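You operate a simulated robot arm through the tools that you are given. There is no shell and no other tool. Be economical: measure what you need, move in short steps, check, and stop when the job is done.

You are at the controls of a simulated two-armed robot. One attempt, no reset.

Task
Pick up the almond oil bottle with one hand, pass it to the other hand and put it on the wide white table middle. Open the drawer marked cords, take the small green brush and put it in the bottom white table drawer and shut the cords again. Open the drawer marked sleeves, take the broom head and put it in the right packing bench drawer and shut the sleeves again. Open the upper flat drawer. Any order will do. Set down upright: almond oil bottle.

Only the result counts: the job must be done as asked and must still hold three seconds after the hand-in. Knocking over, shifting, dropping, spilling or breaking anything else fails it.

Robot
Two 7-joint arms with two-finger parallel grippers on one trunk, on a base that drives. Base frame: it is fixed to the floor where the robot stands at the start and does not move with it; the origin is under the middle of the robot, x ahead of it, y to its left, z up. Units: m, rad, N and s.
The left shoulder is at the start at [0.061, 0.198, 0.558], the right one opposite. With the tool pointing down near the work surface each hand reaches from about 0.1 to 0.68 m from the robot's upright axis, wherever it stands, measured 20 degrees to its own side. Places, roughly: bottom white table drawer inside [-3.9, 1.7, 0.1]; broom head (18x9x8 cm) [-6.2, 3.2, 0.7]; drawer marked cords [-3.9, 1.6, 0.2]; drawer marked sleeves [-5, -1, 0.6]; right packing bench drawer inside [-5, -1.1, 0.6]; small green brush (4x7x4 cm) [-2, -1.1, 0.6]; upper flat drawer [-0.7, -1.3, 0.9]; wide white table middle [-3.6, 2.1, 0.8]. Payload 1.57 kg a hand.
The tool frame of a hand sits at the grasp point between the pads (the TCP): z along the fingers, y along the line on which they close. The tips reach 0.03 m beyond it. The gripper opens to 0.11 m. The fingers are 0.024 m wide and 0.012 m thick; the gripper's body (0.048 by 0.112 m) begins 0.078 m behind the TCP.
Orientation is told as [roll, pitch, yaw] about the base's x, y, z axes, in that order, counted from this pose: with the fingers straight down and closing along the base's y, the tool's x points along the base's -x, its y along +y and its z along -z.

Tools
- The arms move only by the tool send_rows. It takes "left_motion", "right_motion" or both (then of equal length, played together; a hand with none holds still); each is a list of rows, each a list of 3 entries, a list of its own where there are three numbers: the turn, a rotation vector about the base's x, y, z in rad, then the shift along the base's x, y, z in m, then the finger opening in m, from 0 to 0.11. In form: [[[rx, ry, rz], [x, y, z], hand], ...]. A call has 1 to 12 rows; each row is the pose to reach, as a shift and turn from the pose commanded when the call began. Rows are played at 5 a second. More than 0.05 m and 0.15 rad between two rows, or a gripper value outside its range, and nothing of the call is played. A pose out of reach is approached as far as the arm can. The call stops where the force on the tool passes 40 N (or 10 N more than at its start, if that is more) or the arm is blocked; 0.2 s more then pass. Each finger travels about 0.072 m/s and halts on what it meets, pressing with about 23 N; the grip force reading is that of the motor and also rises with nothing between the fingers. The clock runs only during rows and for 0.2 s after the last one: add rows that repeat a pose to give the fingers time. It gives the time, the measured TCP pose, the force on the tool (base axes), the opening and the grip force at its end, in the units of the frame above (readings bear some noise), with the torque about the TCP (base axes, N m) and any sound that the robot's microphone picked up.
- Cameras (640 x 400 px; columns grow to the right, rows downward): "scene" is now at [0.0846, 0.0342, 1.1235]; the picture's right is [0.52, -0.85, -0.00], its down [-0.76, -0.47, -0.44] and it looks along [0.38, 0.23, -0.90] (base axes); focal length 277 px, centre (320, 200). "left" rides on the left gripper at [0.07, -0.016, -0.141] in its tool frame; the picture's right is [0.23, 0.97, 0.00], its down [-0.85, 0.20, -0.48] and it looks along [-0.47, 0.11, 0.88] (tool axes); focal length 222 px, centre (320, 200). "right" rides on the right gripper at [0.07, 0.016, -0.141] in its tool frame; the picture's right is [-0.23, 0.97, 0.00], its down [-0.85, -0.20, -0.48] and it looks along [-0.47, -0.11, 0.88] (tool axes); focal length 222 px, centre (320, 200). There is no depth. A picture from a camera that has moved, and an enlarged one, comes with that camera's place and axes in the base frame and with its lens.
- get_image(camera): a new picture of that camera. No time passes.
- lift_body(by): slides the trunk up (or, below 0, down) by that many m; the arms and the scene camera ride with it, the base frame stays. It gives what a move gives, with no picture.
- steer(legs): drives the robot by 1 to 6 legs, each [ahead, left, turn to the left] in m, m and rad, along the robot's own axes; the way and the turn of a leg run together, so that a leg with both is an arc; at most 1.5 m and 3.142 rad a leg. The arms and the cameras ride along, it lands a little off, and it stops where it bumps. It gives what a move gives.
- pan_tilt(pan, tilt): turns the head with the scene camera to pan (to the left, within 1.501 rad either way) and tilt (down, from -0.506 to 1.204), counted from straight ahead of the robot. It gives what a move gives.
- enlarge(camera, box): a new picture of the part [left, top, right, bottom] of that camera's present view, enlarged. No time passes.
- job_done(): hands the job in; it is judged then, once.

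Go step by step. Nothing tells you exact positions but the pictures and the camera data: compare them with the known pose of the tool, close in by small moves and look again before you grip or let go. The budget is 186 turns and 154 pictures, counting those below and the enlarged ones. Unless the task says otherwise, let go and move clear before handing in.

The tools are called after "Call:" as a command line: name --argument value ..., lists and objects as JSON in quotes. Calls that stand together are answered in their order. send_rows: Moves the arms, as the interface text tells. Its arguments: {"type":"object","properties":{"left_motion":{"type":"array","items":{"type":"array"}},"right_motion":{"type":"array","items":{"type":"array"}}},"required":[]} The other tools are called the same way: lift_body (by) slides the trunk up or down; steer (legs) drives the base; pan_tilt (pan, tilt) turns the head that bears the scene camera; get_image (camera) takes a picture; enlarge (camera, box) takes an enlarged picture of a part of a camera's view; job_done () hands the job in.

At the start:

```text
clock: 0.0
left_tcp_pos: [0.2852, 0.2513, 0.4991]
left_orientation: [-0.001, 0.002, 0.001]
left_wrist_force: [0.5, -0.3, 0.4]
left_wrist_torque: [0.0, -0.03, 0.0]
left_grip_width: 0.11
left_grip_force: 0.0
right_tcp_pos: [0.3076, -0.0507, 0.5008]
right_orientation: [0.002, 0.001, 0.0]
right_wrist_force: [-0.3, -0.2, 0.5]
right_wrist_torque: [-0.01, -0.01, -0.01]
right_grip_width: 0.1101
right_grip_force: 0.1
trunk travel left (down, up): [-0.154, 0.836]
robot x, y, heading: [0.0011, -0.0015, 0.004]
head pan, tilt: [0.553, 1.11]
```

scene: 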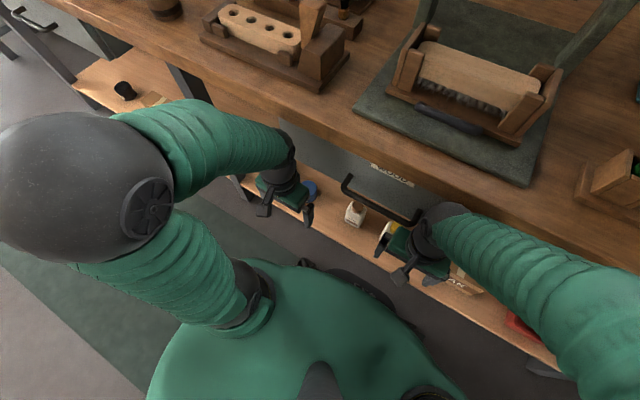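
right: 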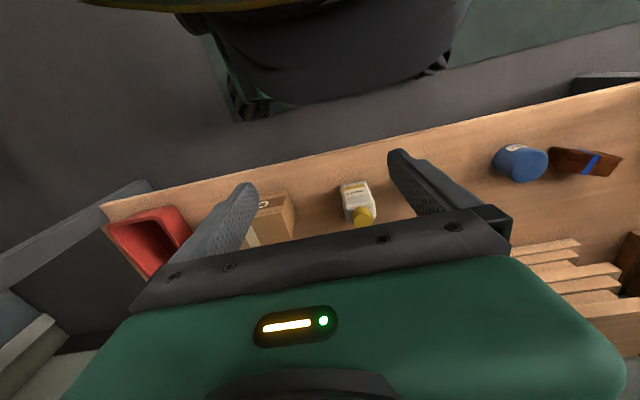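
left: 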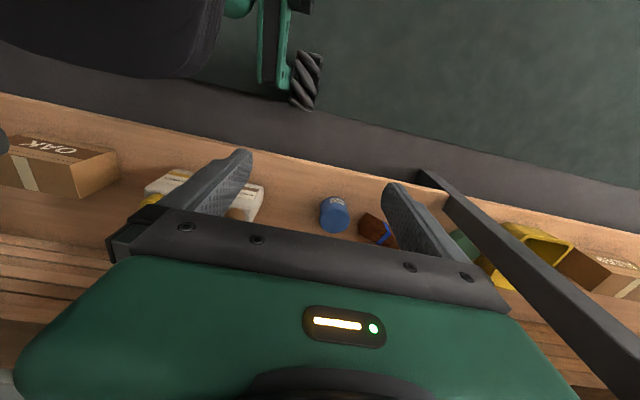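

I see a workbench ahead with a lower shelf holding small items, some of them bottles. First I look around the room to find the furniture and the bottle.

Call:
pan_tilt --pan 0 --tilt 0.3

Call:
get_image --camera "scene"

Call:
pan_tilt --pan 1.5 --tilt 0.3

Call:
get_image --camera "scene"

Call:
pan_tilt --pan -1.5 --tilt 0.3

Call:
get_image --camera "scene"

```text
clock: 1.1
left_tcp_pos: [0.286, 0.2517, 0.4993]
left_orientation: [0.0, 0.003, 0.0]
left_wrist_force: [0.0, 0.0, 0.7]
left_wrist_torque: [0.01, -0.02, -0.04]
left_grip_width: 0.11
left_grip_force: 0.1
right_tcp_pos: [0.3077, -0.0504, 0.5015]
right_orientation: [-0.001, 0.0, 0.0]
right_wrist_force: [-0.5, 0.0, 0.0]
right_wrist_torque: [0.02, -0.03, 0.0]
right_grip_width: 0.11
right_grip_force: 0.2
trunk travel left (down, up): [-0.154, 0.836]
robot x, y, heading: [0.0017, -0.0004, 0.002]
head pan, tilt: [0.0, 0.3]
```

```text
150 pictures are left
camera scene: at [0.1249, 0.0015, 1.1902], right [0.0, -1.0, 0.0], down [-0.3, 0.0, -0.95], along [0.95, 0.0, -0.3], focal length 277 px, centre (320, 200)
```

scene: 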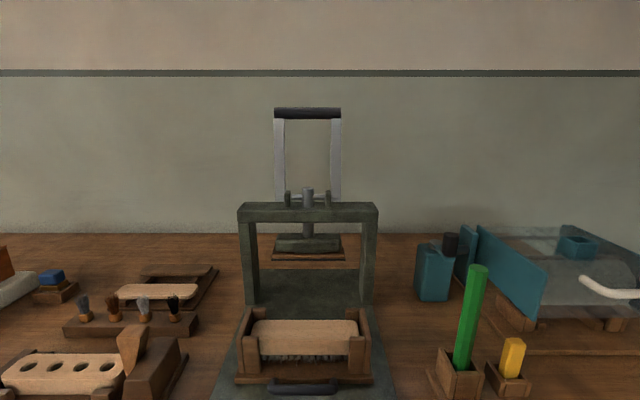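

```text
clock: 2.7
left_tcp_pos: [0.2855, 0.2512, 0.4986]
left_orientation: [0.0, 0.002, -0.001]
left_wrist_force: [0.2, 0.7, -0.1]
left_wrist_torque: [-0.05, -0.04, -0.02]
left_grip_width: 0.11
left_grip_force: 0.0
right_tcp_pos: [0.3071, -0.0497, 0.5018]
right_orientation: [0.0, 0.002, -0.001]
right_wrist_force: [0.6, -1.0, 0.2]
right_wrist_torque: [0.0, 0.05, 0.0]
right_grip_width: 0.1104
right_grip_force: 0.0
trunk travel left (down, up): [-0.154, 0.836]
robot x, y, heading: [0.0024, 0.001, 0.0]
head pan, tilt: [1.499, 0.3]
```

```text
149 pictures are left
camera scene: at [0.0382, 0.0946, 1.1903], right [1.0, -0.07, 0.0], down [-0.02, -0.3, -0.96], along [0.07, 0.95, -0.3], focal length 277 px, centre (320, 200)
```

scene: 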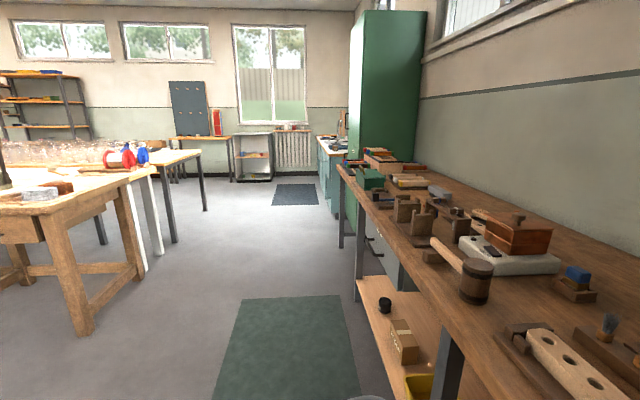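

```text
clock: 5.3
left_tcp_pos: [0.2857, 0.2514, 0.4999]
left_orientation: [0.0, 0.001, 0.0]
left_wrist_force: [-0.4, 0.3, -0.7]
left_wrist_torque: [-0.01, 0.01, 0.02]
left_grip_width: 0.11
left_grip_force: 0.3
right_tcp_pos: [0.3062, -0.0504, 0.5011]
right_orientation: [0.0, 0.001, 0.001]
right_wrist_force: [-0.1, 0.1, -0.1]
right_wrist_torque: [0.01, -0.02, -0.02]
right_grip_width: 0.11
right_grip_force: 0.1
trunk travel left (down, up): [-0.154, 0.836]
robot x, y, heading: [-0.0025, -0.0003, -0.002]
head pan, tilt: [-1.499, 0.3]
```

```text
148 pictures are left
camera scene: at [0.0382, -0.0917, 1.1904], right [-1.0, -0.07, 0.0], down [-0.02, 0.29, -0.96], along [0.07, -0.95, -0.3], focal length 277 px, centre (320, 200)
```

scene: 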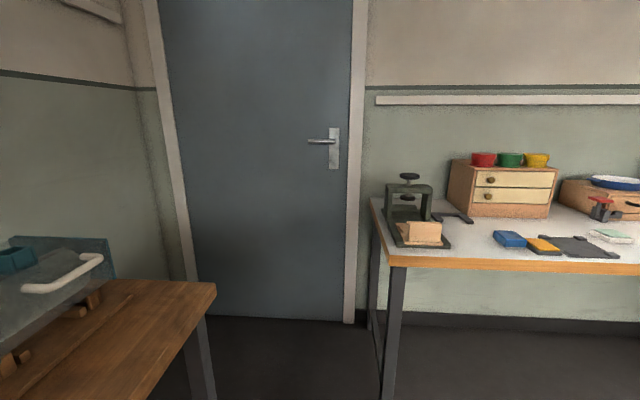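

The small two-drawer chest on the right table looks like the flat drawers. I check the labels on the bottles under the bench with the hand cameras.

Call:
enlarge --camera "right" --box '[300, 160, 420, 235]'

Call:
enlarge --camera "scene" --box '[370, 120, 640, 289]'

Call:
steer --legs '[[-0.5, 0, 0], [0, 0, 3.0]]'

Call:
pan_tilt --pan 0 --tilt 0.25

Call:
get_image --camera "scene"

Call:
pan_tilt --pan -0.9 --tilt 0.25

Call:
get_image --camera "scene"

Call:
pan_tilt --pan 0.9 --tilt 0.25

Call:
get_image --camera "scene"

```text
5.33 times, centred on (360, 198) of right
camera zoom: at [0.2365, -0.0348, 0.643], right [0.23, 0.97, 0.0], down [0.86, -0.2, 0.48], along [0.47, -0.11, -0.88], focal length 1185 px, centre (107, 213)
```

zoom: 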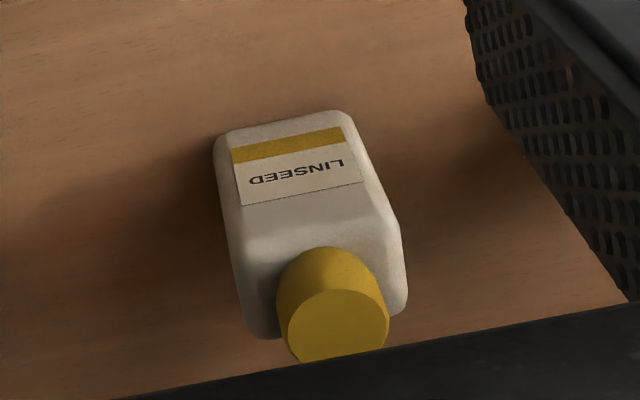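

```text
2.37 times, centred on (505, 204) of scene
camera zoom: at [0.0382, -0.0917, 1.1904], right [-1.0, -0.07, 0.0], down [-0.02, 0.29, -0.96], along [0.07, -0.95, -0.3], focal length 656 px, centre (-118, 189)
```

zoom: 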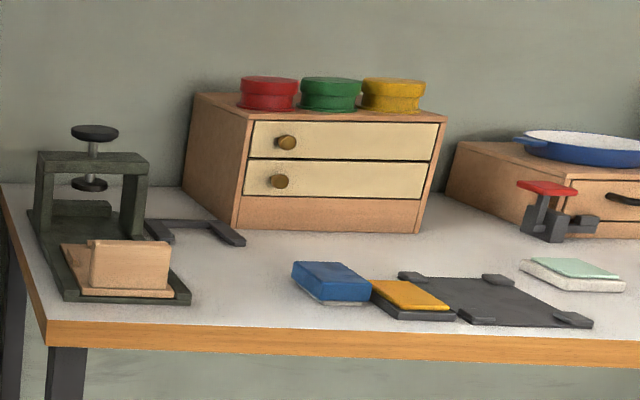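

```text
clock: 15.2
left_tcp_pos: [-0.8393, -0.1907, 0.4985]
left_orientation: [0.002, 0.001, 2.937]
left_wrist_force: [0.5, 0.3, -1.0]
left_wrist_torque: [0.0, -0.02, -0.01]
left_grip_width: 0.1101
left_grip_force: 0.1
right_tcp_pos: [-0.7987, 0.1102, 0.501]
right_orientation: [0.001, 0.001, 2.938]
right_wrist_force: [0.8, 0.2, 0.8]
right_wrist_torque: [-0.02, 0.0, -0.03]
right_grip_width: 0.1099
right_grip_force: 0.0
trunk travel left (down, up): [-0.154, 0.836]
robot x, y, heading: [-0.5114, 0.0009, 2.935]
head pan, tilt: [-1.499, 0.3]
```

```text
clock: 16.8
left_tcp_pos: [-0.8394, -0.1906, 0.499]
left_orientation: [0.0, 0.002, 2.938]
left_wrist_force: [-0.6, 0.0, -0.1]
left_wrist_torque: [-0.01, 0.02, 0.04]
left_grip_width: 0.1099
left_grip_force: 0.0
right_tcp_pos: [-0.8002, 0.1098, 0.5003]
right_orientation: [-0.001, 0.002, 2.937]
right_wrist_force: [0.8, -0.2, -0.2]
right_wrist_torque: [0.02, 0.02, 0.0]
right_grip_width: 0.1102
right_grip_force: 0.1
trunk travel left (down, up): [-0.154, 0.836]
robot x, y, heading: [-0.5046, 0.0002, 2.94]
head pan, tilt: [0.0, 0.25]
```

```text
145 pictures are left
camera scene: at [-0.631, 0.0236, 1.195], right [0.2, 0.98, 0.0], down [0.24, -0.05, -0.97], along [-0.95, 0.2, -0.25], focal length 277 px, centre (320, 200)
```

scene: 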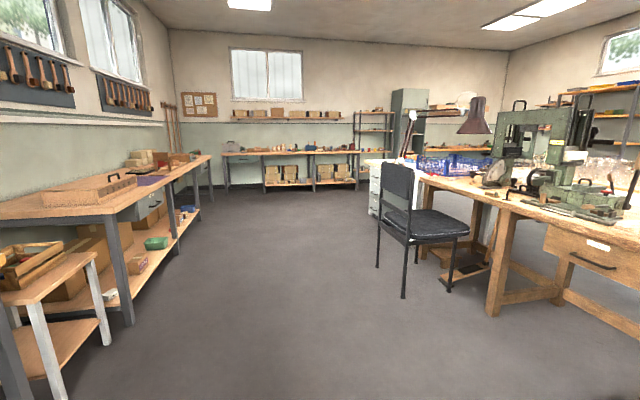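

```text
clock: 18.0
left_tcp_pos: [-0.8396, -0.1917, 0.499]
left_orientation: [0.001, 0.002, 2.936]
left_wrist_force: [0.8, -0.3, -0.1]
left_wrist_torque: [0.0, 0.03, 0.03]
left_grip_width: 0.11
left_grip_force: 0.0
right_tcp_pos: [-0.7995, 0.1097, 0.5005]
right_orientation: [-0.001, 0.001, 2.937]
right_wrist_force: [-0.2, -0.2, -0.3]
right_wrist_torque: [-0.04, -0.01, 0.01]
right_grip_width: 0.11
right_grip_force: 0.1
trunk travel left (down, up): [-0.154, 0.836]
robot x, y, heading: [-0.5072, -0.004, 2.938]
head pan, tilt: [-0.901, 0.25]
```

```text
144 pictures are left
camera scene: at [-0.5815, 0.0881, 1.1951], right [0.89, 0.45, 0.0], down [0.11, -0.22, -0.97], along [-0.44, 0.87, -0.25], focal length 277 px, centre (320, 200)
```

scene: 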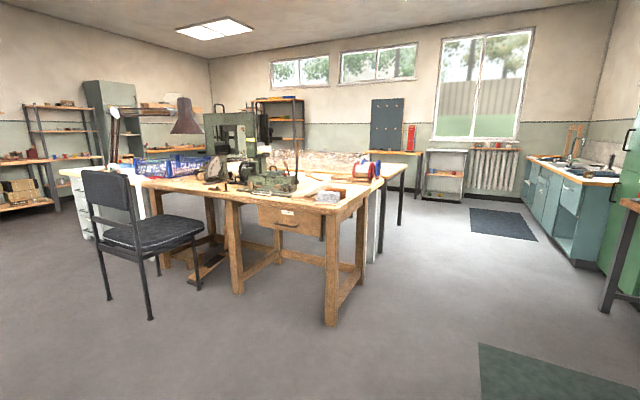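

```text
clock: 19.8
left_tcp_pos: [-0.8401, -0.1904, 0.4989]
left_orientation: [-0.002, 0.002, 2.939]
left_wrist_force: [0.7, 0.2, -0.1]
left_wrist_torque: [0.0, 0.02, -0.06]
left_grip_width: 0.11
left_grip_force: 0.0
right_tcp_pos: [-0.8008, 0.1099, 0.5002]
right_orientation: [0.001, 0.002, 2.938]
right_wrist_force: [-0.9, 0.5, 0.0]
right_wrist_torque: [0.0, -0.01, -0.03]
right_grip_width: 0.11
right_grip_force: 0.1
trunk travel left (down, up): [-0.154, 0.836]
robot x, y, heading: [-0.5109, 0.0, 2.937]
head pan, tilt: [0.901, 0.25]
```

```text
143 pictures are left
camera scene: at [-0.6112, -0.0553, 1.195], right [-0.64, 0.77, 0.0], down [0.19, 0.16, -0.97], along [-0.74, -0.62, -0.25], focal length 277 px, centre (320, 200)
```

scene: 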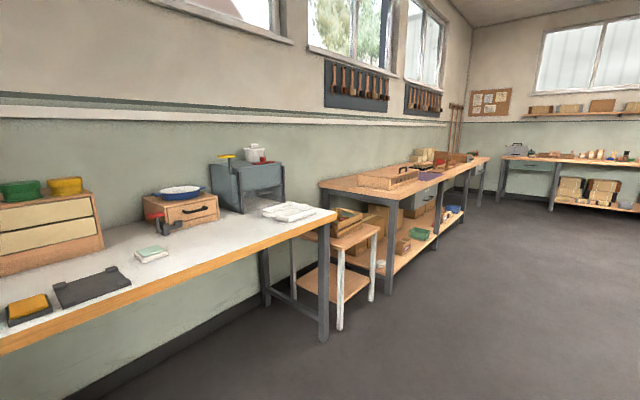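

The flat drawers' chest stands on the right table with its upper knob at about [-0.65, -1.35, 0.9]. I raise the trunk, turn to face it, and take a look from nearby.

Call:
lift_body --by 0.4

Call:
steer --legs '[[0, 0, 1.774], [0.3, 0, 0]]'

Call:
pan_tilt --pan 0 --tilt 0.6

Call:
get_image --camera "scene"

```text
clock: 23.6
left_tcp_pos: [-0.8399, -0.1908, 0.8989]
left_orientation: [0.0, 0.0, 2.934]
left_wrist_force: [-0.4, 1.0, 0.4]
left_wrist_torque: [0.02, 0.01, 0.05]
left_grip_width: 0.1102
left_grip_force: 0.0
right_tcp_pos: [-0.8008, 0.1098, 0.9006]
right_orientation: [0.0, 0.002, 2.937]
right_wrist_force: [-0.3, -0.7, -0.4]
right_wrist_torque: [-0.01, 0.01, 0.02]
right_grip_width: 0.1101
right_grip_force: 0.1
trunk travel left (down, up): [-0.554, 0.436]
robot x, y, heading: [-0.5104, -0.0026, 2.934]
head pan, tilt: [0.901, 0.25]
```

```text
clock: 29.8
left_tcp_pos: [-0.2776, -0.5906, 0.9002]
left_orientation: [0.0, 0.001, -1.604]
left_wrist_force: [0.2, 0.4, -0.1]
left_wrist_torque: [-0.01, 0.0, 0.01]
left_grip_width: 0.1101
left_grip_force: 0.1
right_tcp_pos: [-0.58, -0.6026, 0.9013]
right_orientation: [0.001, 0.0, -1.603]
right_wrist_force: [0.5, 0.6, 0.2]
right_wrist_torque: [0.02, 0.0, 0.01]
right_grip_width: 0.1099
right_grip_force: 0.1
trunk travel left (down, up): [-0.554, 0.436]
robot x, y, heading: [-0.5227, -0.2967, -1.606]
head pan, tilt: [0.901, 0.25]
```

```text
clock: 31.0
left_tcp_pos: [-0.2766, -0.5911, 0.898]
left_orientation: [-0.001, 0.002, -1.602]
left_wrist_force: [0.3, -0.1, 0.4]
left_wrist_torque: [0.01, -0.01, 0.01]
left_grip_width: 0.1099
left_grip_force: 0.1
right_tcp_pos: [-0.5809, -0.6023, 0.9013]
right_orientation: [-0.001, 0.0, -1.603]
right_wrist_force: [1.2, 0.3, 0.5]
right_wrist_torque: [-0.01, -0.01, 0.0]
right_grip_width: 0.1101
right_grip_force: 0.0
trunk travel left (down, up): [-0.554, 0.436]
robot x, y, heading: [-0.5172, -0.2962, -1.603]
head pan, tilt: [0.0, 0.6]
```

```text
142 pictures are left
camera scene: at [-0.5219, -0.4164, 1.5628], right [-1.0, 0.03, 0.0], down [0.02, 0.57, -0.82], along [-0.03, -0.82, -0.57], focal length 277 px, centre (320, 200)
```

scene: 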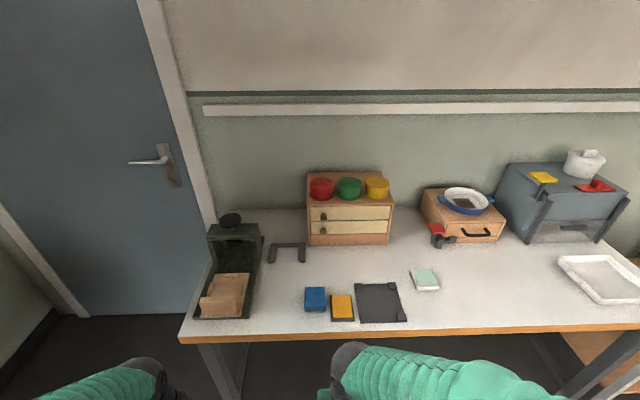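

The chest with two flat drawers and side knobs is clear in view. I zoom in to triangulate the upper knob.

Call:
enlarge --camera "scene" --box '[290, 165, 410, 255]'

```text
4.44 times, centred on (350, 210) of scene
camera zoom: at [-0.5219, -0.4164, 1.5628], right [-1.0, 0.03, 0.0], down [0.02, 0.57, -0.82], along [-0.03, -0.82, -0.57], focal length 1232 px, centre (187, 156)
```

zoom: 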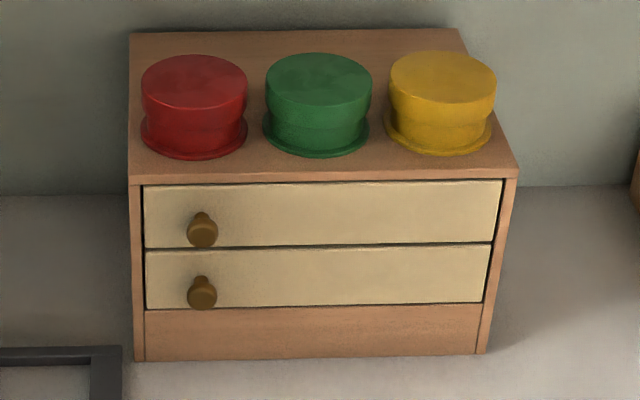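

The upper knob comes out at about [-0.564, -1.21, 0.934]. I pitch the right hand to point forwards, moving out over the table edge.

Call:
send_rows --right_motion '[[[-0.143, 0.0046, 0], [0.001, -0.027, 0.003], 0.08], [[-0.286, 0.009, 0], [0.003, -0.054, 0.006], 0.08], [[-0.429, 0.0137, 0], [0.004, -0.081, 0.009], 0.08], [[-0.571, 0.018, 0], [0.006, -0.108, 0.012], 0.08], [[-0.714, 0.023, 0], [0.007, -0.135, 0.015], 0.08], [[-0.857, 0.027, 0], [0.009, -0.162, 0.018], 0.08], [[-1.0, 0.032, 0], [0.01, -0.189, 0.021], 0.08], [[-1.142, 0.0365, 0], [0.012, -0.216, 0.024], 0.08], [[-1.285, 0.041, 0], [0.013, -0.243, 0.027], 0.08], [[-1.428, 0.0457, 0], [0.015, -0.27, 0.03], 0.08], [[-1.57, 0.05, 0], [0.016, -0.3, 0.033], 0.08]]'

Call:
steer --legs '[[0.2, 0, 0.033]]'

Call:
get_image --camera "scene"

Call:
get_image --camera "right"

```text
clock: 33.4
left_tcp_pos: [-0.2772, -0.5921, 0.8992]
left_orientation: [0.0, 0.002, -1.601]
left_wrist_force: [0.2, 0.0, -0.2]
left_wrist_torque: [0.0, 0.0, -0.01]
left_grip_width: 0.1099
left_grip_force: 0.0
right_tcp_pos: [-0.5645, -0.9034, 0.9324]
right_orientation: [2.052, -1.568, 2.627]
right_wrist_force: [0.0, 0.0, 0.5]
right_wrist_torque: [0.01, 0.01, -0.01]
right_grip_width: 0.0801
right_grip_force: 0.0
trunk travel left (down, up): [-0.554, 0.436]
robot x, y, heading: [-0.5202, -0.2966, -1.604]
head pan, tilt: [0.0, 0.6]
```

```text
clock: 35.0
left_tcp_pos: [-0.2702, -0.7854, 0.8997]
left_orientation: [0.0, 0.001, -1.571]
left_wrist_force: [-0.1, 0.1, 0.7]
left_wrist_torque: [0.03, 0.0, -0.03]
left_grip_width: 0.1102
left_grip_force: 0.1
right_tcp_pos: [-0.5481, -1.107, 0.9329]
right_orientation: [0.513, -1.569, -2.081]
right_wrist_force: [-0.2, -0.1, 0.0]
right_wrist_torque: [0.0, -0.02, -0.03]
right_grip_width: 0.08
right_grip_force: 0.2
trunk travel left (down, up): [-0.554, 0.436]
robot x, y, heading: [-0.52, -0.5003, -1.577]
head pan, tilt: [0.0, 0.6]
```

```text
140 pictures are left
camera scene: at [-0.5213, -0.6192, 1.5628], right [-1.0, 0.0, 0.0], down [0.0, 0.57, -0.82], along [0.0, -0.82, -0.57], focal length 277 px, centre (320, 200)
```

scene: 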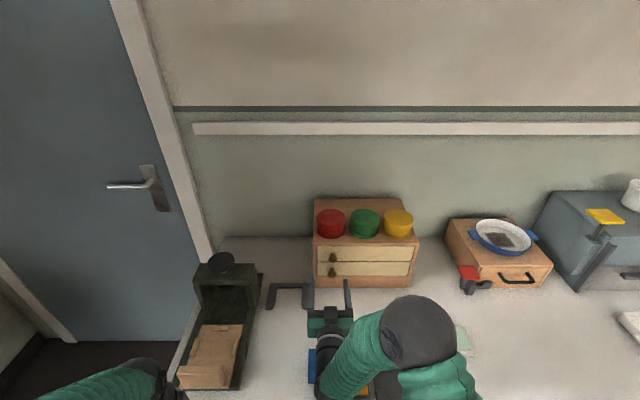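

```text
139 pictures are left
camera right: at [-0.5326, -0.9658, 0.8647], right [0.97, 0.0, 0.23], down [-0.2, 0.48, 0.86], along [-0.11, -0.88, 0.46], focal length 222 px, centre (320, 200)
```

right: 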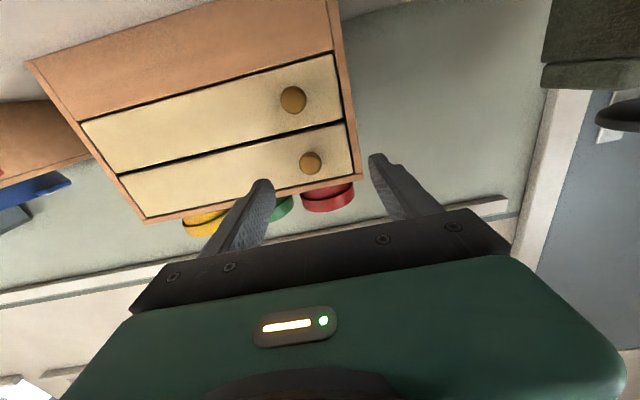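

The knob lines up just ahead of the hand at about [-0.56, -1.21, 0.94]. I advance, grip it and pull.

Call:
send_rows --right_motion '[[[0, 0, 0], [-0.013, -0.04, 0.008], 0.08], [[0, 0, 0], [-0.013, -0.07, 0.008], 0.08], [[0, 0, 0], [-0.013, -0.093, 0.008], 0.08], [[0, 0, 0], [-0.013, -0.093, 0.008], 0.0], [[0, 0, 0], [-0.013, -0.093, 0.008], 0.0], [[0, 0, 0], [-0.013, -0.093, 0.008], 0.0]]'

Call:
get_image --camera "right"

```text
clock: 36.5
left_tcp_pos: [-0.2697, -0.7859, 0.8994]
left_orientation: [0.0, 0.002, -1.571]
left_wrist_force: [0.0, -0.4, 0.5]
left_wrist_torque: [-0.01, 0.0, 0.05]
left_grip_width: 0.1099
left_grip_force: 0.0
right_tcp_pos: [-0.5615, -1.1982, 0.9405]
right_orientation: [1.23, -1.571, -2.802]
right_wrist_force: [-0.8, 0.4, 0.0]
right_wrist_torque: [0.01, 0.07, -0.01]
right_grip_width: 0.0255
right_grip_force: 33.7
trunk travel left (down, up): [-0.554, 0.436]
robot x, y, heading: [-0.52, -0.5003, -1.571]
head pan, tilt: [0.0, 0.6]
```

```text
138 pictures are left
camera right: at [-0.5463, -1.0574, 0.8713], right [0.97, 0.0, 0.23], down [-0.2, 0.48, 0.86], along [-0.11, -0.88, 0.47], focal length 222 px, centre (320, 200)
```

right: 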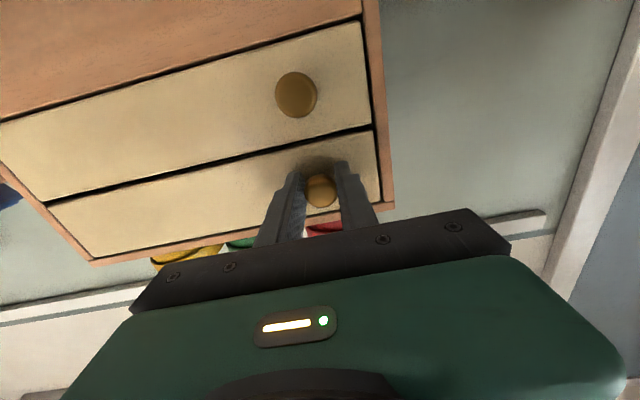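

Knob gripped (2.5 cm). I pull it out gently.

Call:
send_rows --right_motion '[[[0, 0, 0], [0, 0.02, 0], 0.0], [[0, 0, 0], [0, 0.04, 0], 0.0], [[0, 0, 0], [0, 0.06, 0], 0.0], [[0, 0, 0], [0, 0.08, 0], 0.0], [[0, 0, 0], [0, 0.1, 0], 0.0], [[0, 0, 0], [0, 0.12, 0], 0.0], [[0, 0, 0], [0, 0.14, 0], 0.0]]'

Call:
get_image --camera "scene"

```text
clock: 38.0
left_tcp_pos: [-0.2701, -0.7858, 0.8982]
left_orientation: [-0.003, 0.001, -1.57]
left_wrist_force: [0.2, -0.6, 0.1]
left_wrist_torque: [-0.01, -0.04, 0.03]
left_grip_width: 0.1097
left_grip_force: 0.0
right_tcp_pos: [-0.5615, -1.0607, 0.9395]
right_orientation: [-0.09, -1.565, -1.481]
right_wrist_force: [2.7, -0.1, -19.0]
right_wrist_torque: [0.3, 0.04, 0.14]
right_grip_width: 0.0252
right_grip_force: 36.8
trunk travel left (down, up): [-0.554, 0.436]
robot x, y, heading: [-0.5193, -0.4969, -1.573]
head pan, tilt: [0.0, 0.6]
```

```text
137 pictures are left
camera scene: at [-0.5203, -0.6228, 1.5622], right [-1.0, 0.0, 0.0], down [0.0, 0.57, -0.82], along [0.0, -0.82, -0.57], focal length 277 px, centre (320, 200)
```

scene: 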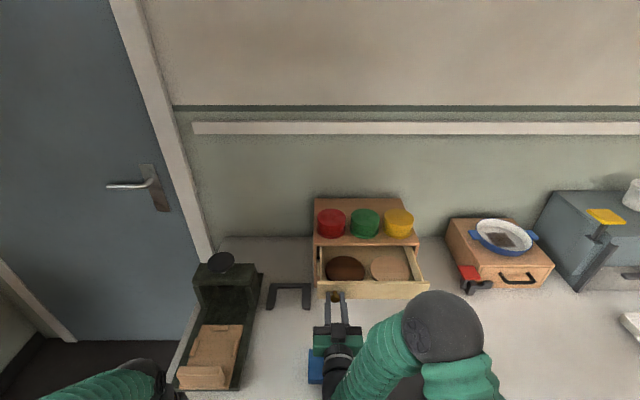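

The drawer came out about 14 cm. I release slowly, back off and check that it stays.

Call:
send_rows --right_motion '[[[0, 0, 0], [0, -0.002, 0], 0.03], [[0, 0, 0], [0, -0.002, 0], 0.08], [[0, 0, 0], [0, -0.002, 0], 0.08], [[0, 0, 0], [0, 0.04, 0], 0.08], [[0, 0, 0], [0, 0.08, 0], 0.08], [[0, 0, 0], [0, 0.1, 0], 0.08]]'

Call:
enlarge --camera "scene" --box '[260, 180, 500, 330]'

Call:
get_image --camera "right"

```text
clock: 39.5
left_tcp_pos: [-0.2704, -0.7847, 0.9003]
left_orientation: [0.001, 0.0, -1.57]
left_wrist_force: [-0.5, -0.6, 0.1]
left_wrist_torque: [0.02, -0.02, 0.01]
left_grip_width: 0.1101
left_grip_force: 0.1
right_tcp_pos: [-0.5615, -0.9587, 0.9422]
right_orientation: [1.605, -1.569, 3.108]
right_wrist_force: [-0.5, 0.0, 0.2]
right_wrist_torque: [-0.01, 0.02, 0.01]
right_grip_width: 0.0799
right_grip_force: 0.0
trunk travel left (down, up): [-0.554, 0.436]
robot x, y, heading: [-0.5233, -0.4984, -1.574]
head pan, tilt: [0.0, 0.6]
```

```text
2.67 times, centred on (380, 255) of scene
camera zoom: at [-0.521, -0.619, 1.5628], right [-1.0, 0.0, 0.0], down [0.0, 0.57, -0.82], along [0.0, -0.82, -0.57], focal length 739 px, centre (160, 53)
```

zoom: 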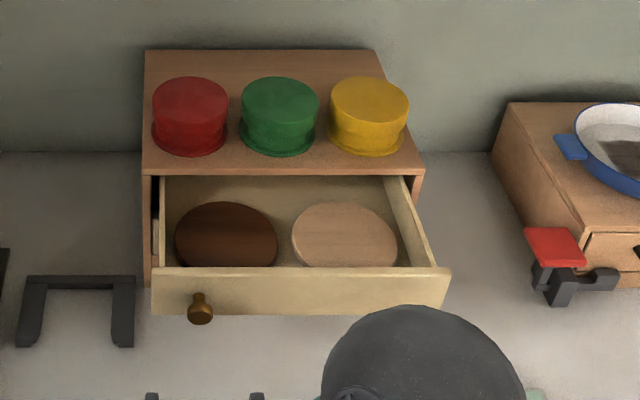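

```text
135 pictures are left
camera right: at [-0.5462, -0.8176, 0.8743], right [0.97, 0.0, 0.23], down [-0.2, 0.48, 0.85], along [-0.11, -0.88, 0.47], focal length 222 px, centre (320, 200)
```

right: 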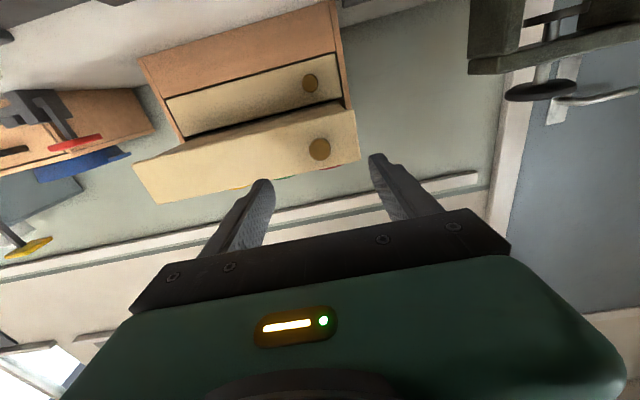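

The upper flat drawer is open and steady. I back off, turn the right hand down again and slide along to the small side table with trays, where the green brush should be.

Call:
steer --legs '[[-0.45, 0, 0]]'

Call:
send_rows --right_motion '[[[0.143, 0, 0], [0, 0.02, 0], 0.08], [[0.286, 0, 0], [0, 0.04, 0], 0.08], [[0.429, 0, 0], [0, 0.06, 0], 0.08], [[0.571, 0, 0], [0, 0.08, 0], 0.08], [[0.714, 0, 0], [0, 0.1, 0], 0.08], [[0.857, 0, 0], [0, 0.12, 0], 0.08], [[1.0, 0, 0], [0, 0.14, 0], 0.08], [[1.142, 0, 0], [0, 0.16, 0], 0.08], [[1.285, 0, 0], [0, 0.17, 0], 0.08], [[1.428, 0, 0], [0, 0.18, 0], 0.08], [[1.57, 0, 0], [0, 0.18, 0], 0.11]]'

Call:
steer --legs '[[0, -1.4, 0], [0.2, 0, 0]]'

Call:
get_image --camera "scene"

```text
clock: 42.2
left_tcp_pos: [-0.2709, -0.3317, 0.8988]
left_orientation: [0.002, 0.001, -1.587]
left_wrist_force: [0.1, 0.0, 0.4]
left_wrist_torque: [0.02, -0.01, 0.0]
left_grip_width: 0.1101
left_grip_force: 0.1
right_tcp_pos: [-0.5634, -0.5008, 0.9417]
right_orientation: [0.765, -1.568, -2.351]
right_wrist_force: [-0.3, 0.4, -0.2]
right_wrist_torque: [0.04, 0.03, -0.01]
right_grip_width: 0.0798
right_grip_force: 0.0
trunk travel left (down, up): [-0.554, 0.436]
robot x, y, heading: [-0.5192, -0.044, -1.586]
head pan, tilt: [0.0, 0.6]
```

```text
clock: 43.7
left_tcp_pos: [-0.2716, -0.3316, 0.8997]
left_orientation: [-0.001, 0.0, -1.586]
left_wrist_force: [-0.8, 0.0, 0.3]
left_wrist_torque: [-0.01, -0.01, -0.03]
left_grip_width: 0.11
left_grip_force: 0.2
right_tcp_pos: [-0.5471, -0.3686, 0.8948]
right_orientation: [0.059, -0.411, -1.664]
right_wrist_force: [-0.2, 0.2, -0.2]
right_wrist_torque: [0.05, 0.0, -0.02]
right_grip_width: 0.08
right_grip_force: 0.0
right hand out of reach, approached as far as the arm can: row 1, 2, 3, 4, 5, 6, 7
trunk travel left (down, up): [-0.554, 0.436]
robot x, y, heading: [-0.5187, -0.0401, -1.586]
head pan, tilt: [0.0, 0.6]
stopped in row 7 (right hand): the arm was blocked; the commanded pose is now the measured one
```

```text
clock: 51.8
left_tcp_pos: [-1.6628, -0.5119, 0.899]
left_orientation: [0.0, 0.0, -1.585]
left_wrist_force: [0.3, -0.2, -0.1]
left_wrist_torque: [-0.01, -0.03, 0.02]
left_grip_width: 0.1099
left_grip_force: 0.0
right_tcp_pos: [-1.9377, -0.5477, 0.8933]
right_orientation: [0.058, -0.409, -1.657]
right_wrist_force: [1.0, 0.2, 0.7]
right_wrist_torque: [-0.03, 0.01, -0.02]
right_grip_width: 0.0798
right_grip_force: 0.0
trunk travel left (down, up): [-0.554, 0.436]
robot x, y, heading: [-1.9081, -0.2251, -1.586]
head pan, tilt: [0.0, 0.6]
```

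```text
134 pictures are left
camera scene: at [-1.9108, -0.3418, 1.5629], right [-1.0, 0.01, 0.0], down [0.01, 0.57, -0.82], along [-0.01, -0.82, -0.57], focal length 277 px, centre (320, 200)
```

scene: 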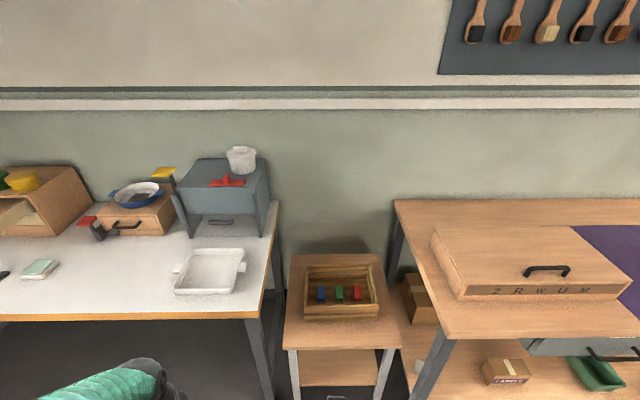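

Call:
enlarge --camera "scene" --box '[270, 235, 430, 335]'

```text
4.00 times, centred on (350, 285) of scene
camera zoom: at [-1.9108, -0.3418, 1.5629], right [-1.0, 0.01, 0.0], down [0.01, 0.57, -0.82], along [-0.01, -0.82, -0.57], focal length 1109 px, centre (200, -140)
```

zoom: 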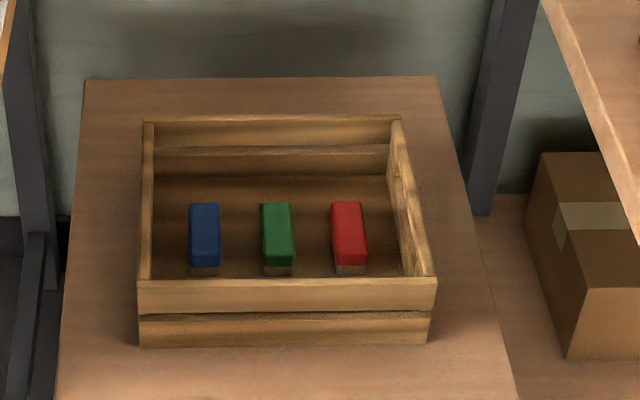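

The green brush sits between a blue and a red one in the wooden tray on the small table, near [-2.0, -1.04, 0.62]. I straighten the right hand, tuck the left hand a bit and drive up.

Call:
send_rows --right_motion '[[[0.137, 0.013, 0.025], [0, -0.02, 0.01], 0.06], [[0.274, 0.027, 0.05], [-0.01, -0.03, 0.01], 0.06], [[0.411, 0.04, 0.074], [-0.02, -0.04, 0.01], 0.06], [[0.411, 0.04, 0.074], [-0.02, -0.04, 0.01], 0.06]]' --left_motion '[[[0, 0, 0], [0, 0.02, 0.03], 0.11], [[0, 0, 0], [0, 0.04, 0.06], 0.11], [[0, 0, 0], [0, 0.06, 0.09], 0.11], [[0, 0, 0], [0, 0.06, 0.1], 0.11]]'

Call:
steer --legs '[[0.25, 0.05, 0.015]]'

Call:
pan_tilt --pan -0.1 --tilt 0.95

Call:
get_image --camera "scene"

Call:
get_image --camera "right"

```text
clock: 52.8
left_tcp_pos: [-1.6593, -0.4796, 0.9553]
left_orientation: [-0.001, 0.0, -1.584]
left_wrist_force: [-0.1, 0.6, -0.4]
left_wrist_torque: [0.01, 0.03, 0.0]
left_grip_width: 0.11
left_grip_force: 0.0
left hand out of reach, approached as far as the arm can: row 1, 2, 3, 4
right_tcp_pos: [-1.9566, -0.587, 0.905]
right_orientation: [-0.001, 0.001, -1.569]
right_wrist_force: [0.4, 0.0, -0.2]
right_wrist_torque: [-0.01, 0.0, -0.02]
right_grip_width: 0.0601
right_grip_force: 0.0
trunk travel left (down, up): [-0.554, 0.436]
robot x, y, heading: [-1.9098, -0.2244, -1.585]
head pan, tilt: [0.0, 0.6]
```

```text
clock: 54.7
left_tcp_pos: [-1.6104, -0.7293, 0.9549]
left_orientation: [0.001, 0.002, -1.567]
left_wrist_force: [0.2, 0.0, 0.5]
left_wrist_torque: [-0.03, -0.01, -0.03]
left_grip_width: 0.1099
left_grip_force: 0.0
right_tcp_pos: [-1.9066, -0.8402, 0.9034]
right_orientation: [-0.001, -0.001, -1.553]
right_wrist_force: [0.5, -0.1, -0.1]
right_wrist_torque: [-0.03, -0.04, -0.02]
right_grip_width: 0.0599
right_grip_force: 0.0
trunk travel left (down, up): [-0.554, 0.436]
robot x, y, heading: [-1.8621, -0.4742, -1.566]
head pan, tilt: [0.0, 0.6]
```

```text
clock: 55.5
left_tcp_pos: [-1.6074, -0.7302, 0.9548]
left_orientation: [0.0, 0.0, -1.568]
left_wrist_force: [-0.2, -0.2, 0.1]
left_wrist_torque: [-0.02, 0.0, 0.0]
left_grip_width: 0.1098
left_grip_force: 0.0
right_tcp_pos: [-1.9038, -0.841, 0.9049]
right_orientation: [-0.002, 0.001, -1.553]
right_wrist_force: [-0.8, 0.0, -0.5]
right_wrist_torque: [-0.04, 0.0, -0.01]
right_grip_width: 0.0602
right_grip_force: 0.1
trunk travel left (down, up): [-0.554, 0.436]
robot x, y, heading: [-1.8634, -0.4754, -1.567]
head pan, tilt: [-0.099, 0.949]
```

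```text
132 pictures are left
camera scene: at [-1.8686, -0.5789, 1.5345], right [-1.0, 0.1, 0.0], down [0.08, 0.81, -0.58], along [-0.06, -0.58, -0.81], focal length 277 px, centre (320, 200)
```

scene: 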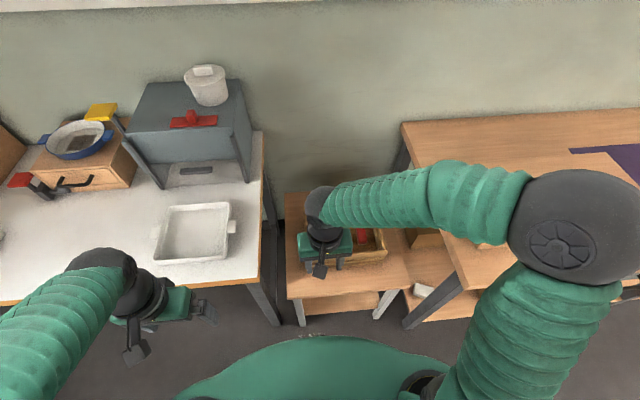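

```text
131 pictures are left
camera right: at [-1.8902, -0.7714, 1.0464], right [0.98, -0.21, 0.0], down [-0.18, -0.86, 0.48], along [-0.1, -0.47, -0.88], focal length 222 px, centre (320, 200)
```

right: 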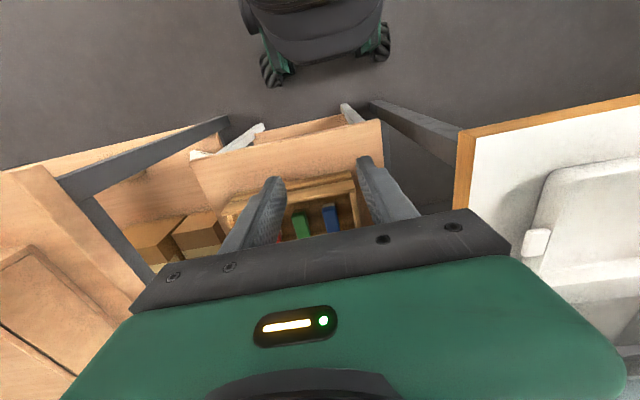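

The brush lies ahead of and below the hand. I move above it and look with the hand camera.

Call:
send_rows --right_motion '[[[0, 0, -0.018], [-0.02, -0.04, 0], 0.06], [[0, 0, -0.018], [-0.04, -0.08, 0], 0.06], [[0, 0, -0.018], [-0.06, -0.12, -0.01], 0.06], [[0, 0, -0.018], [-0.08, -0.16, -0.03], 0.06], [[0, 0, -0.018], [-0.092, -0.2, -0.06], 0.06], [[0, 0, -0.018], [-0.092, -0.205, -0.1], 0.06], [[0, 0, -0.018], [-0.092, -0.205, -0.13], 0.06]]'

Call:
get_image --camera "right"

Call:
get_image --camera "scene"

```text
refused: row 5 steps farther than a row can; nothing moved
```

```text
130 pictures are left
camera right: at [-1.8902, -0.7714, 1.0464], right [0.98, -0.21, 0.0], down [-0.18, -0.86, 0.48], along [-0.1, -0.47, -0.88], focal length 222 px, centre (320, 200)
```

right: 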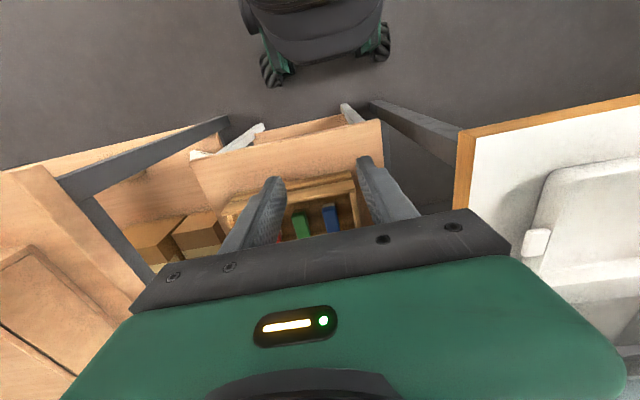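

```text
129 pictures are left
camera scene: at [-1.8686, -0.5789, 1.5345], right [-1.0, 0.1, 0.0], down [0.08, 0.81, -0.58], along [-0.06, -0.58, -0.81], focal length 277 px, centre (320, 200)
```

scene: 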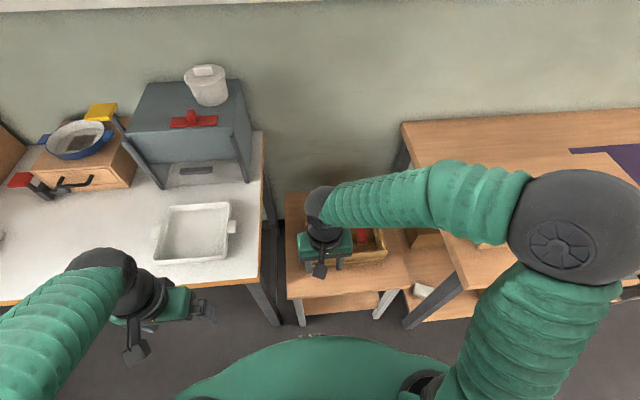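

That call was refused for a step that was too large; I resend it with smaller steps.

Call:
send_rows --right_motion '[[[0, 0, -0.018], [-0.018, -0.035, 0], 0.06], [[0, 0, -0.018], [-0.036, -0.07, 0], 0.06], [[0, 0, -0.018], [-0.054, -0.105, -0.01], 0.06], [[0, 0, -0.018], [-0.072, -0.14, -0.02], 0.06], [[0, 0, -0.018], [-0.085, -0.175, -0.04], 0.06], [[0, 0, -0.018], [-0.092, -0.2, -0.07], 0.06], [[0, 0, -0.018], [-0.092, -0.205, -0.1], 0.06], [[0, 0, -0.018], [-0.092, -0.205, -0.14], 0.06]]'

Call:
get_image --camera "right"

Call:
enlarge --camera "scene" --box '[260, 170, 420, 270]'

```text
clock: 57.3
left_tcp_pos: [-1.6078, -0.7303, 0.9548]
left_orientation: [0.001, 0.005, -1.568]
left_wrist_force: [-1.0, 0.6, -0.3]
left_wrist_torque: [0.04, 0.01, 0.01]
left_grip_width: 0.1098
left_grip_force: 0.1
right_tcp_pos: [-1.9972, -1.0449, 0.7641]
right_orientation: [-0.001, 0.001, -1.571]
right_wrist_force: [0.1, -0.7, 0.7]
right_wrist_torque: [0.02, -0.02, -0.02]
right_grip_width: 0.06
right_grip_force: 0.0
trunk travel left (down, up): [-0.554, 0.436]
robot x, y, heading: [-1.8625, -0.4742, -1.566]
head pan, tilt: [-0.099, 0.949]
```

```text
128 pictures are left
camera right: at [-1.9825, -0.976, 0.9058], right [0.97, -0.23, 0.0], down [-0.2, -0.86, 0.48], along [-0.11, -0.47, -0.88], focal length 222 px, centre (320, 200)
```

right: 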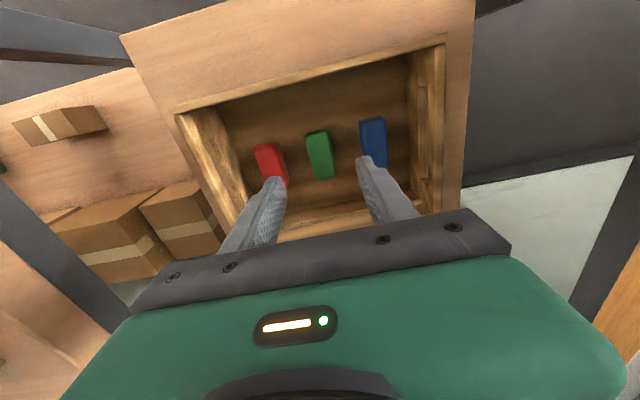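

```text
4.00 times, centred on (340, 220) of scene
camera zoom: at [-1.8684, -0.5815, 1.5343], right [-1.0, 0.1, 0.0], down [0.08, 0.81, -0.58], along [-0.06, -0.58, -0.81], focal length 1109 px, centre (240, 120)
```

zoom: 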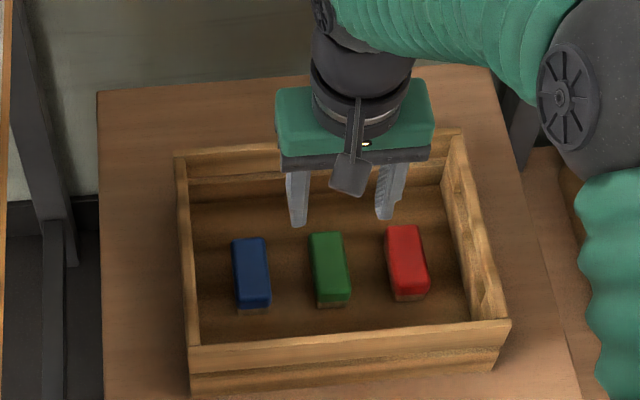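

The brush's top centre triangulates to [-2.004, -1.067, 0.61]. I lower over it in two stages.

Call:
send_rows --right_motion '[[[0, 0, 0], [-0.007, -0.022, -0.03], 0.054], [[0, 0, 0], [-0.007, -0.022, -0.06], 0.054], [[0, 0, 0], [-0.007, -0.022, -0.09], 0.054], [[0, 0, 0], [-0.007, -0.022, -0.105], 0.054]]'

Call:
get_image --camera "right"

Call:
enlarge --camera "scene" --box '[260, 170, 420, 270]'

```text
clock: 58.3
left_tcp_pos: [-1.6085, -0.7304, 0.9555]
left_orientation: [0.001, 0.001, -1.567]
left_wrist_force: [0.1, 0.2, 0.3]
left_wrist_torque: [0.0, 0.01, 0.02]
left_grip_width: 0.1099
left_grip_force: 0.0
right_tcp_pos: [-2.0017, -1.0689, 0.6588]
right_orientation: [-0.001, 0.001, -1.573]
right_wrist_force: [-0.2, 1.0, 0.1]
right_wrist_torque: [0.05, -0.01, -0.01]
right_grip_width: 0.0541
right_grip_force: 0.2
trunk travel left (down, up): [-0.554, 0.436]
robot x, y, heading: [-1.861, -0.4748, -1.57]
head pan, tilt: [-0.099, 0.949]
```

```text
126 pictures are left
camera right: at [-1.9869, -0.999, 0.8008], right [0.97, -0.23, 0.0], down [-0.2, -0.85, 0.48], along [-0.11, -0.47, -0.88], focal length 222 px, centre (320, 200)
```

right: 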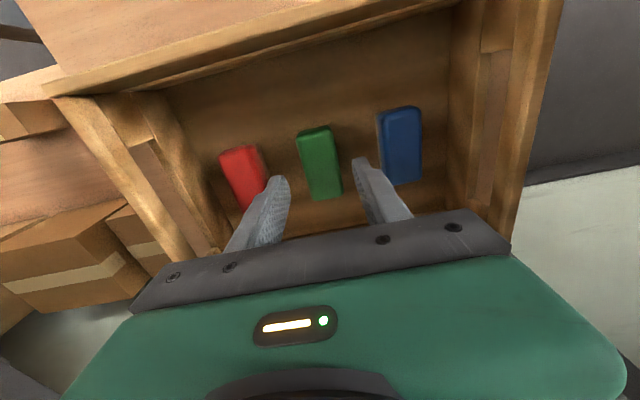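

```text
4.00 times, centred on (340, 220) of scene
camera zoom: at [-1.8684, -0.5808, 1.5343], right [-1.0, 0.1, 0.0], down [0.08, 0.81, -0.58], along [-0.06, -0.58, -0.81], focal length 1109 px, centre (240, 120)
```

zoom: 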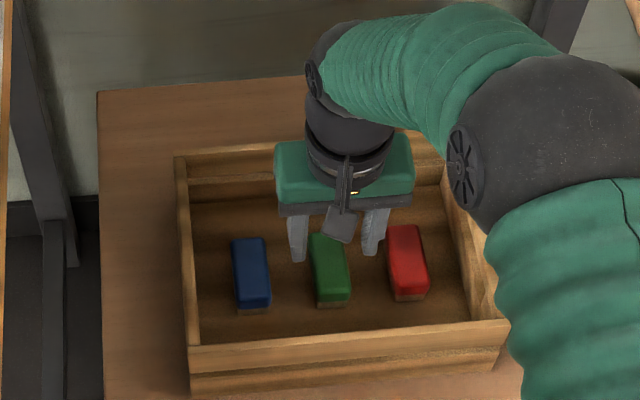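

Alignment is good; I descend the last stretch and grip.

Call:
send_rows --right_motion '[[[0, 0, 0], [-0.002, 0.001, -0.025], 0.054], [[0, 0, 0], [-0.002, 0.001, -0.045], 0.054], [[0, 0, 0], [-0.002, 0.001, -0.055], 0.054], [[0, 0, 0], [-0.002, 0.001, -0.055], 0.0], [[0, 0, 0], [-0.002, 0.001, -0.055], 0.0], [[0, 0, 0], [-0.002, 0.001, -0.055], 0.0]]'

Call:
get_image --camera "right"

```text
clock: 59.7
left_tcp_pos: [-1.6072, -0.7309, 0.9546]
left_orientation: [0.002, 0.002, -1.567]
left_wrist_force: [0.7, 0.5, -0.4]
left_wrist_torque: [-0.01, 0.02, -0.01]
left_grip_width: 0.1099
left_grip_force: 0.1
right_tcp_pos: [-2.006, -1.0674, 0.6044]
right_orientation: [-0.002, 0.0, -1.571]
right_wrist_force: [0.3, -0.4, 0.8]
right_wrist_torque: [-0.04, 0.0, -0.01]
right_grip_width: 0.0332
right_grip_force: 22.9
trunk travel left (down, up): [-0.554, 0.436]
robot x, y, heading: [-1.8679, -0.4741, -1.571]
head pan, tilt: [-0.099, 0.949]
```

```text
124 pictures are left
camera right: at [-1.9903, -0.9979, 0.747], right [0.97, -0.23, 0.0], down [-0.2, -0.85, 0.48], along [-0.11, -0.47, -0.88], focal length 222 px, centre (320, 200)
```

right: 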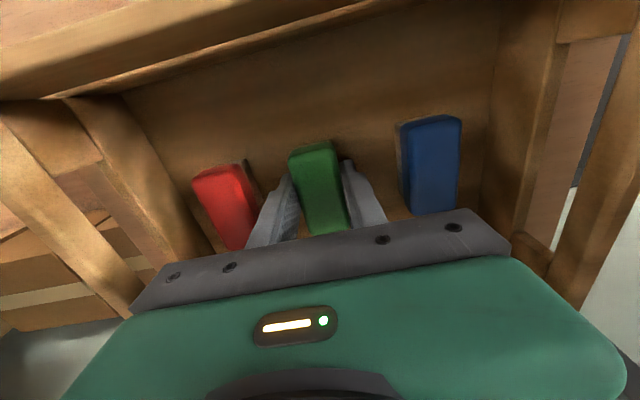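

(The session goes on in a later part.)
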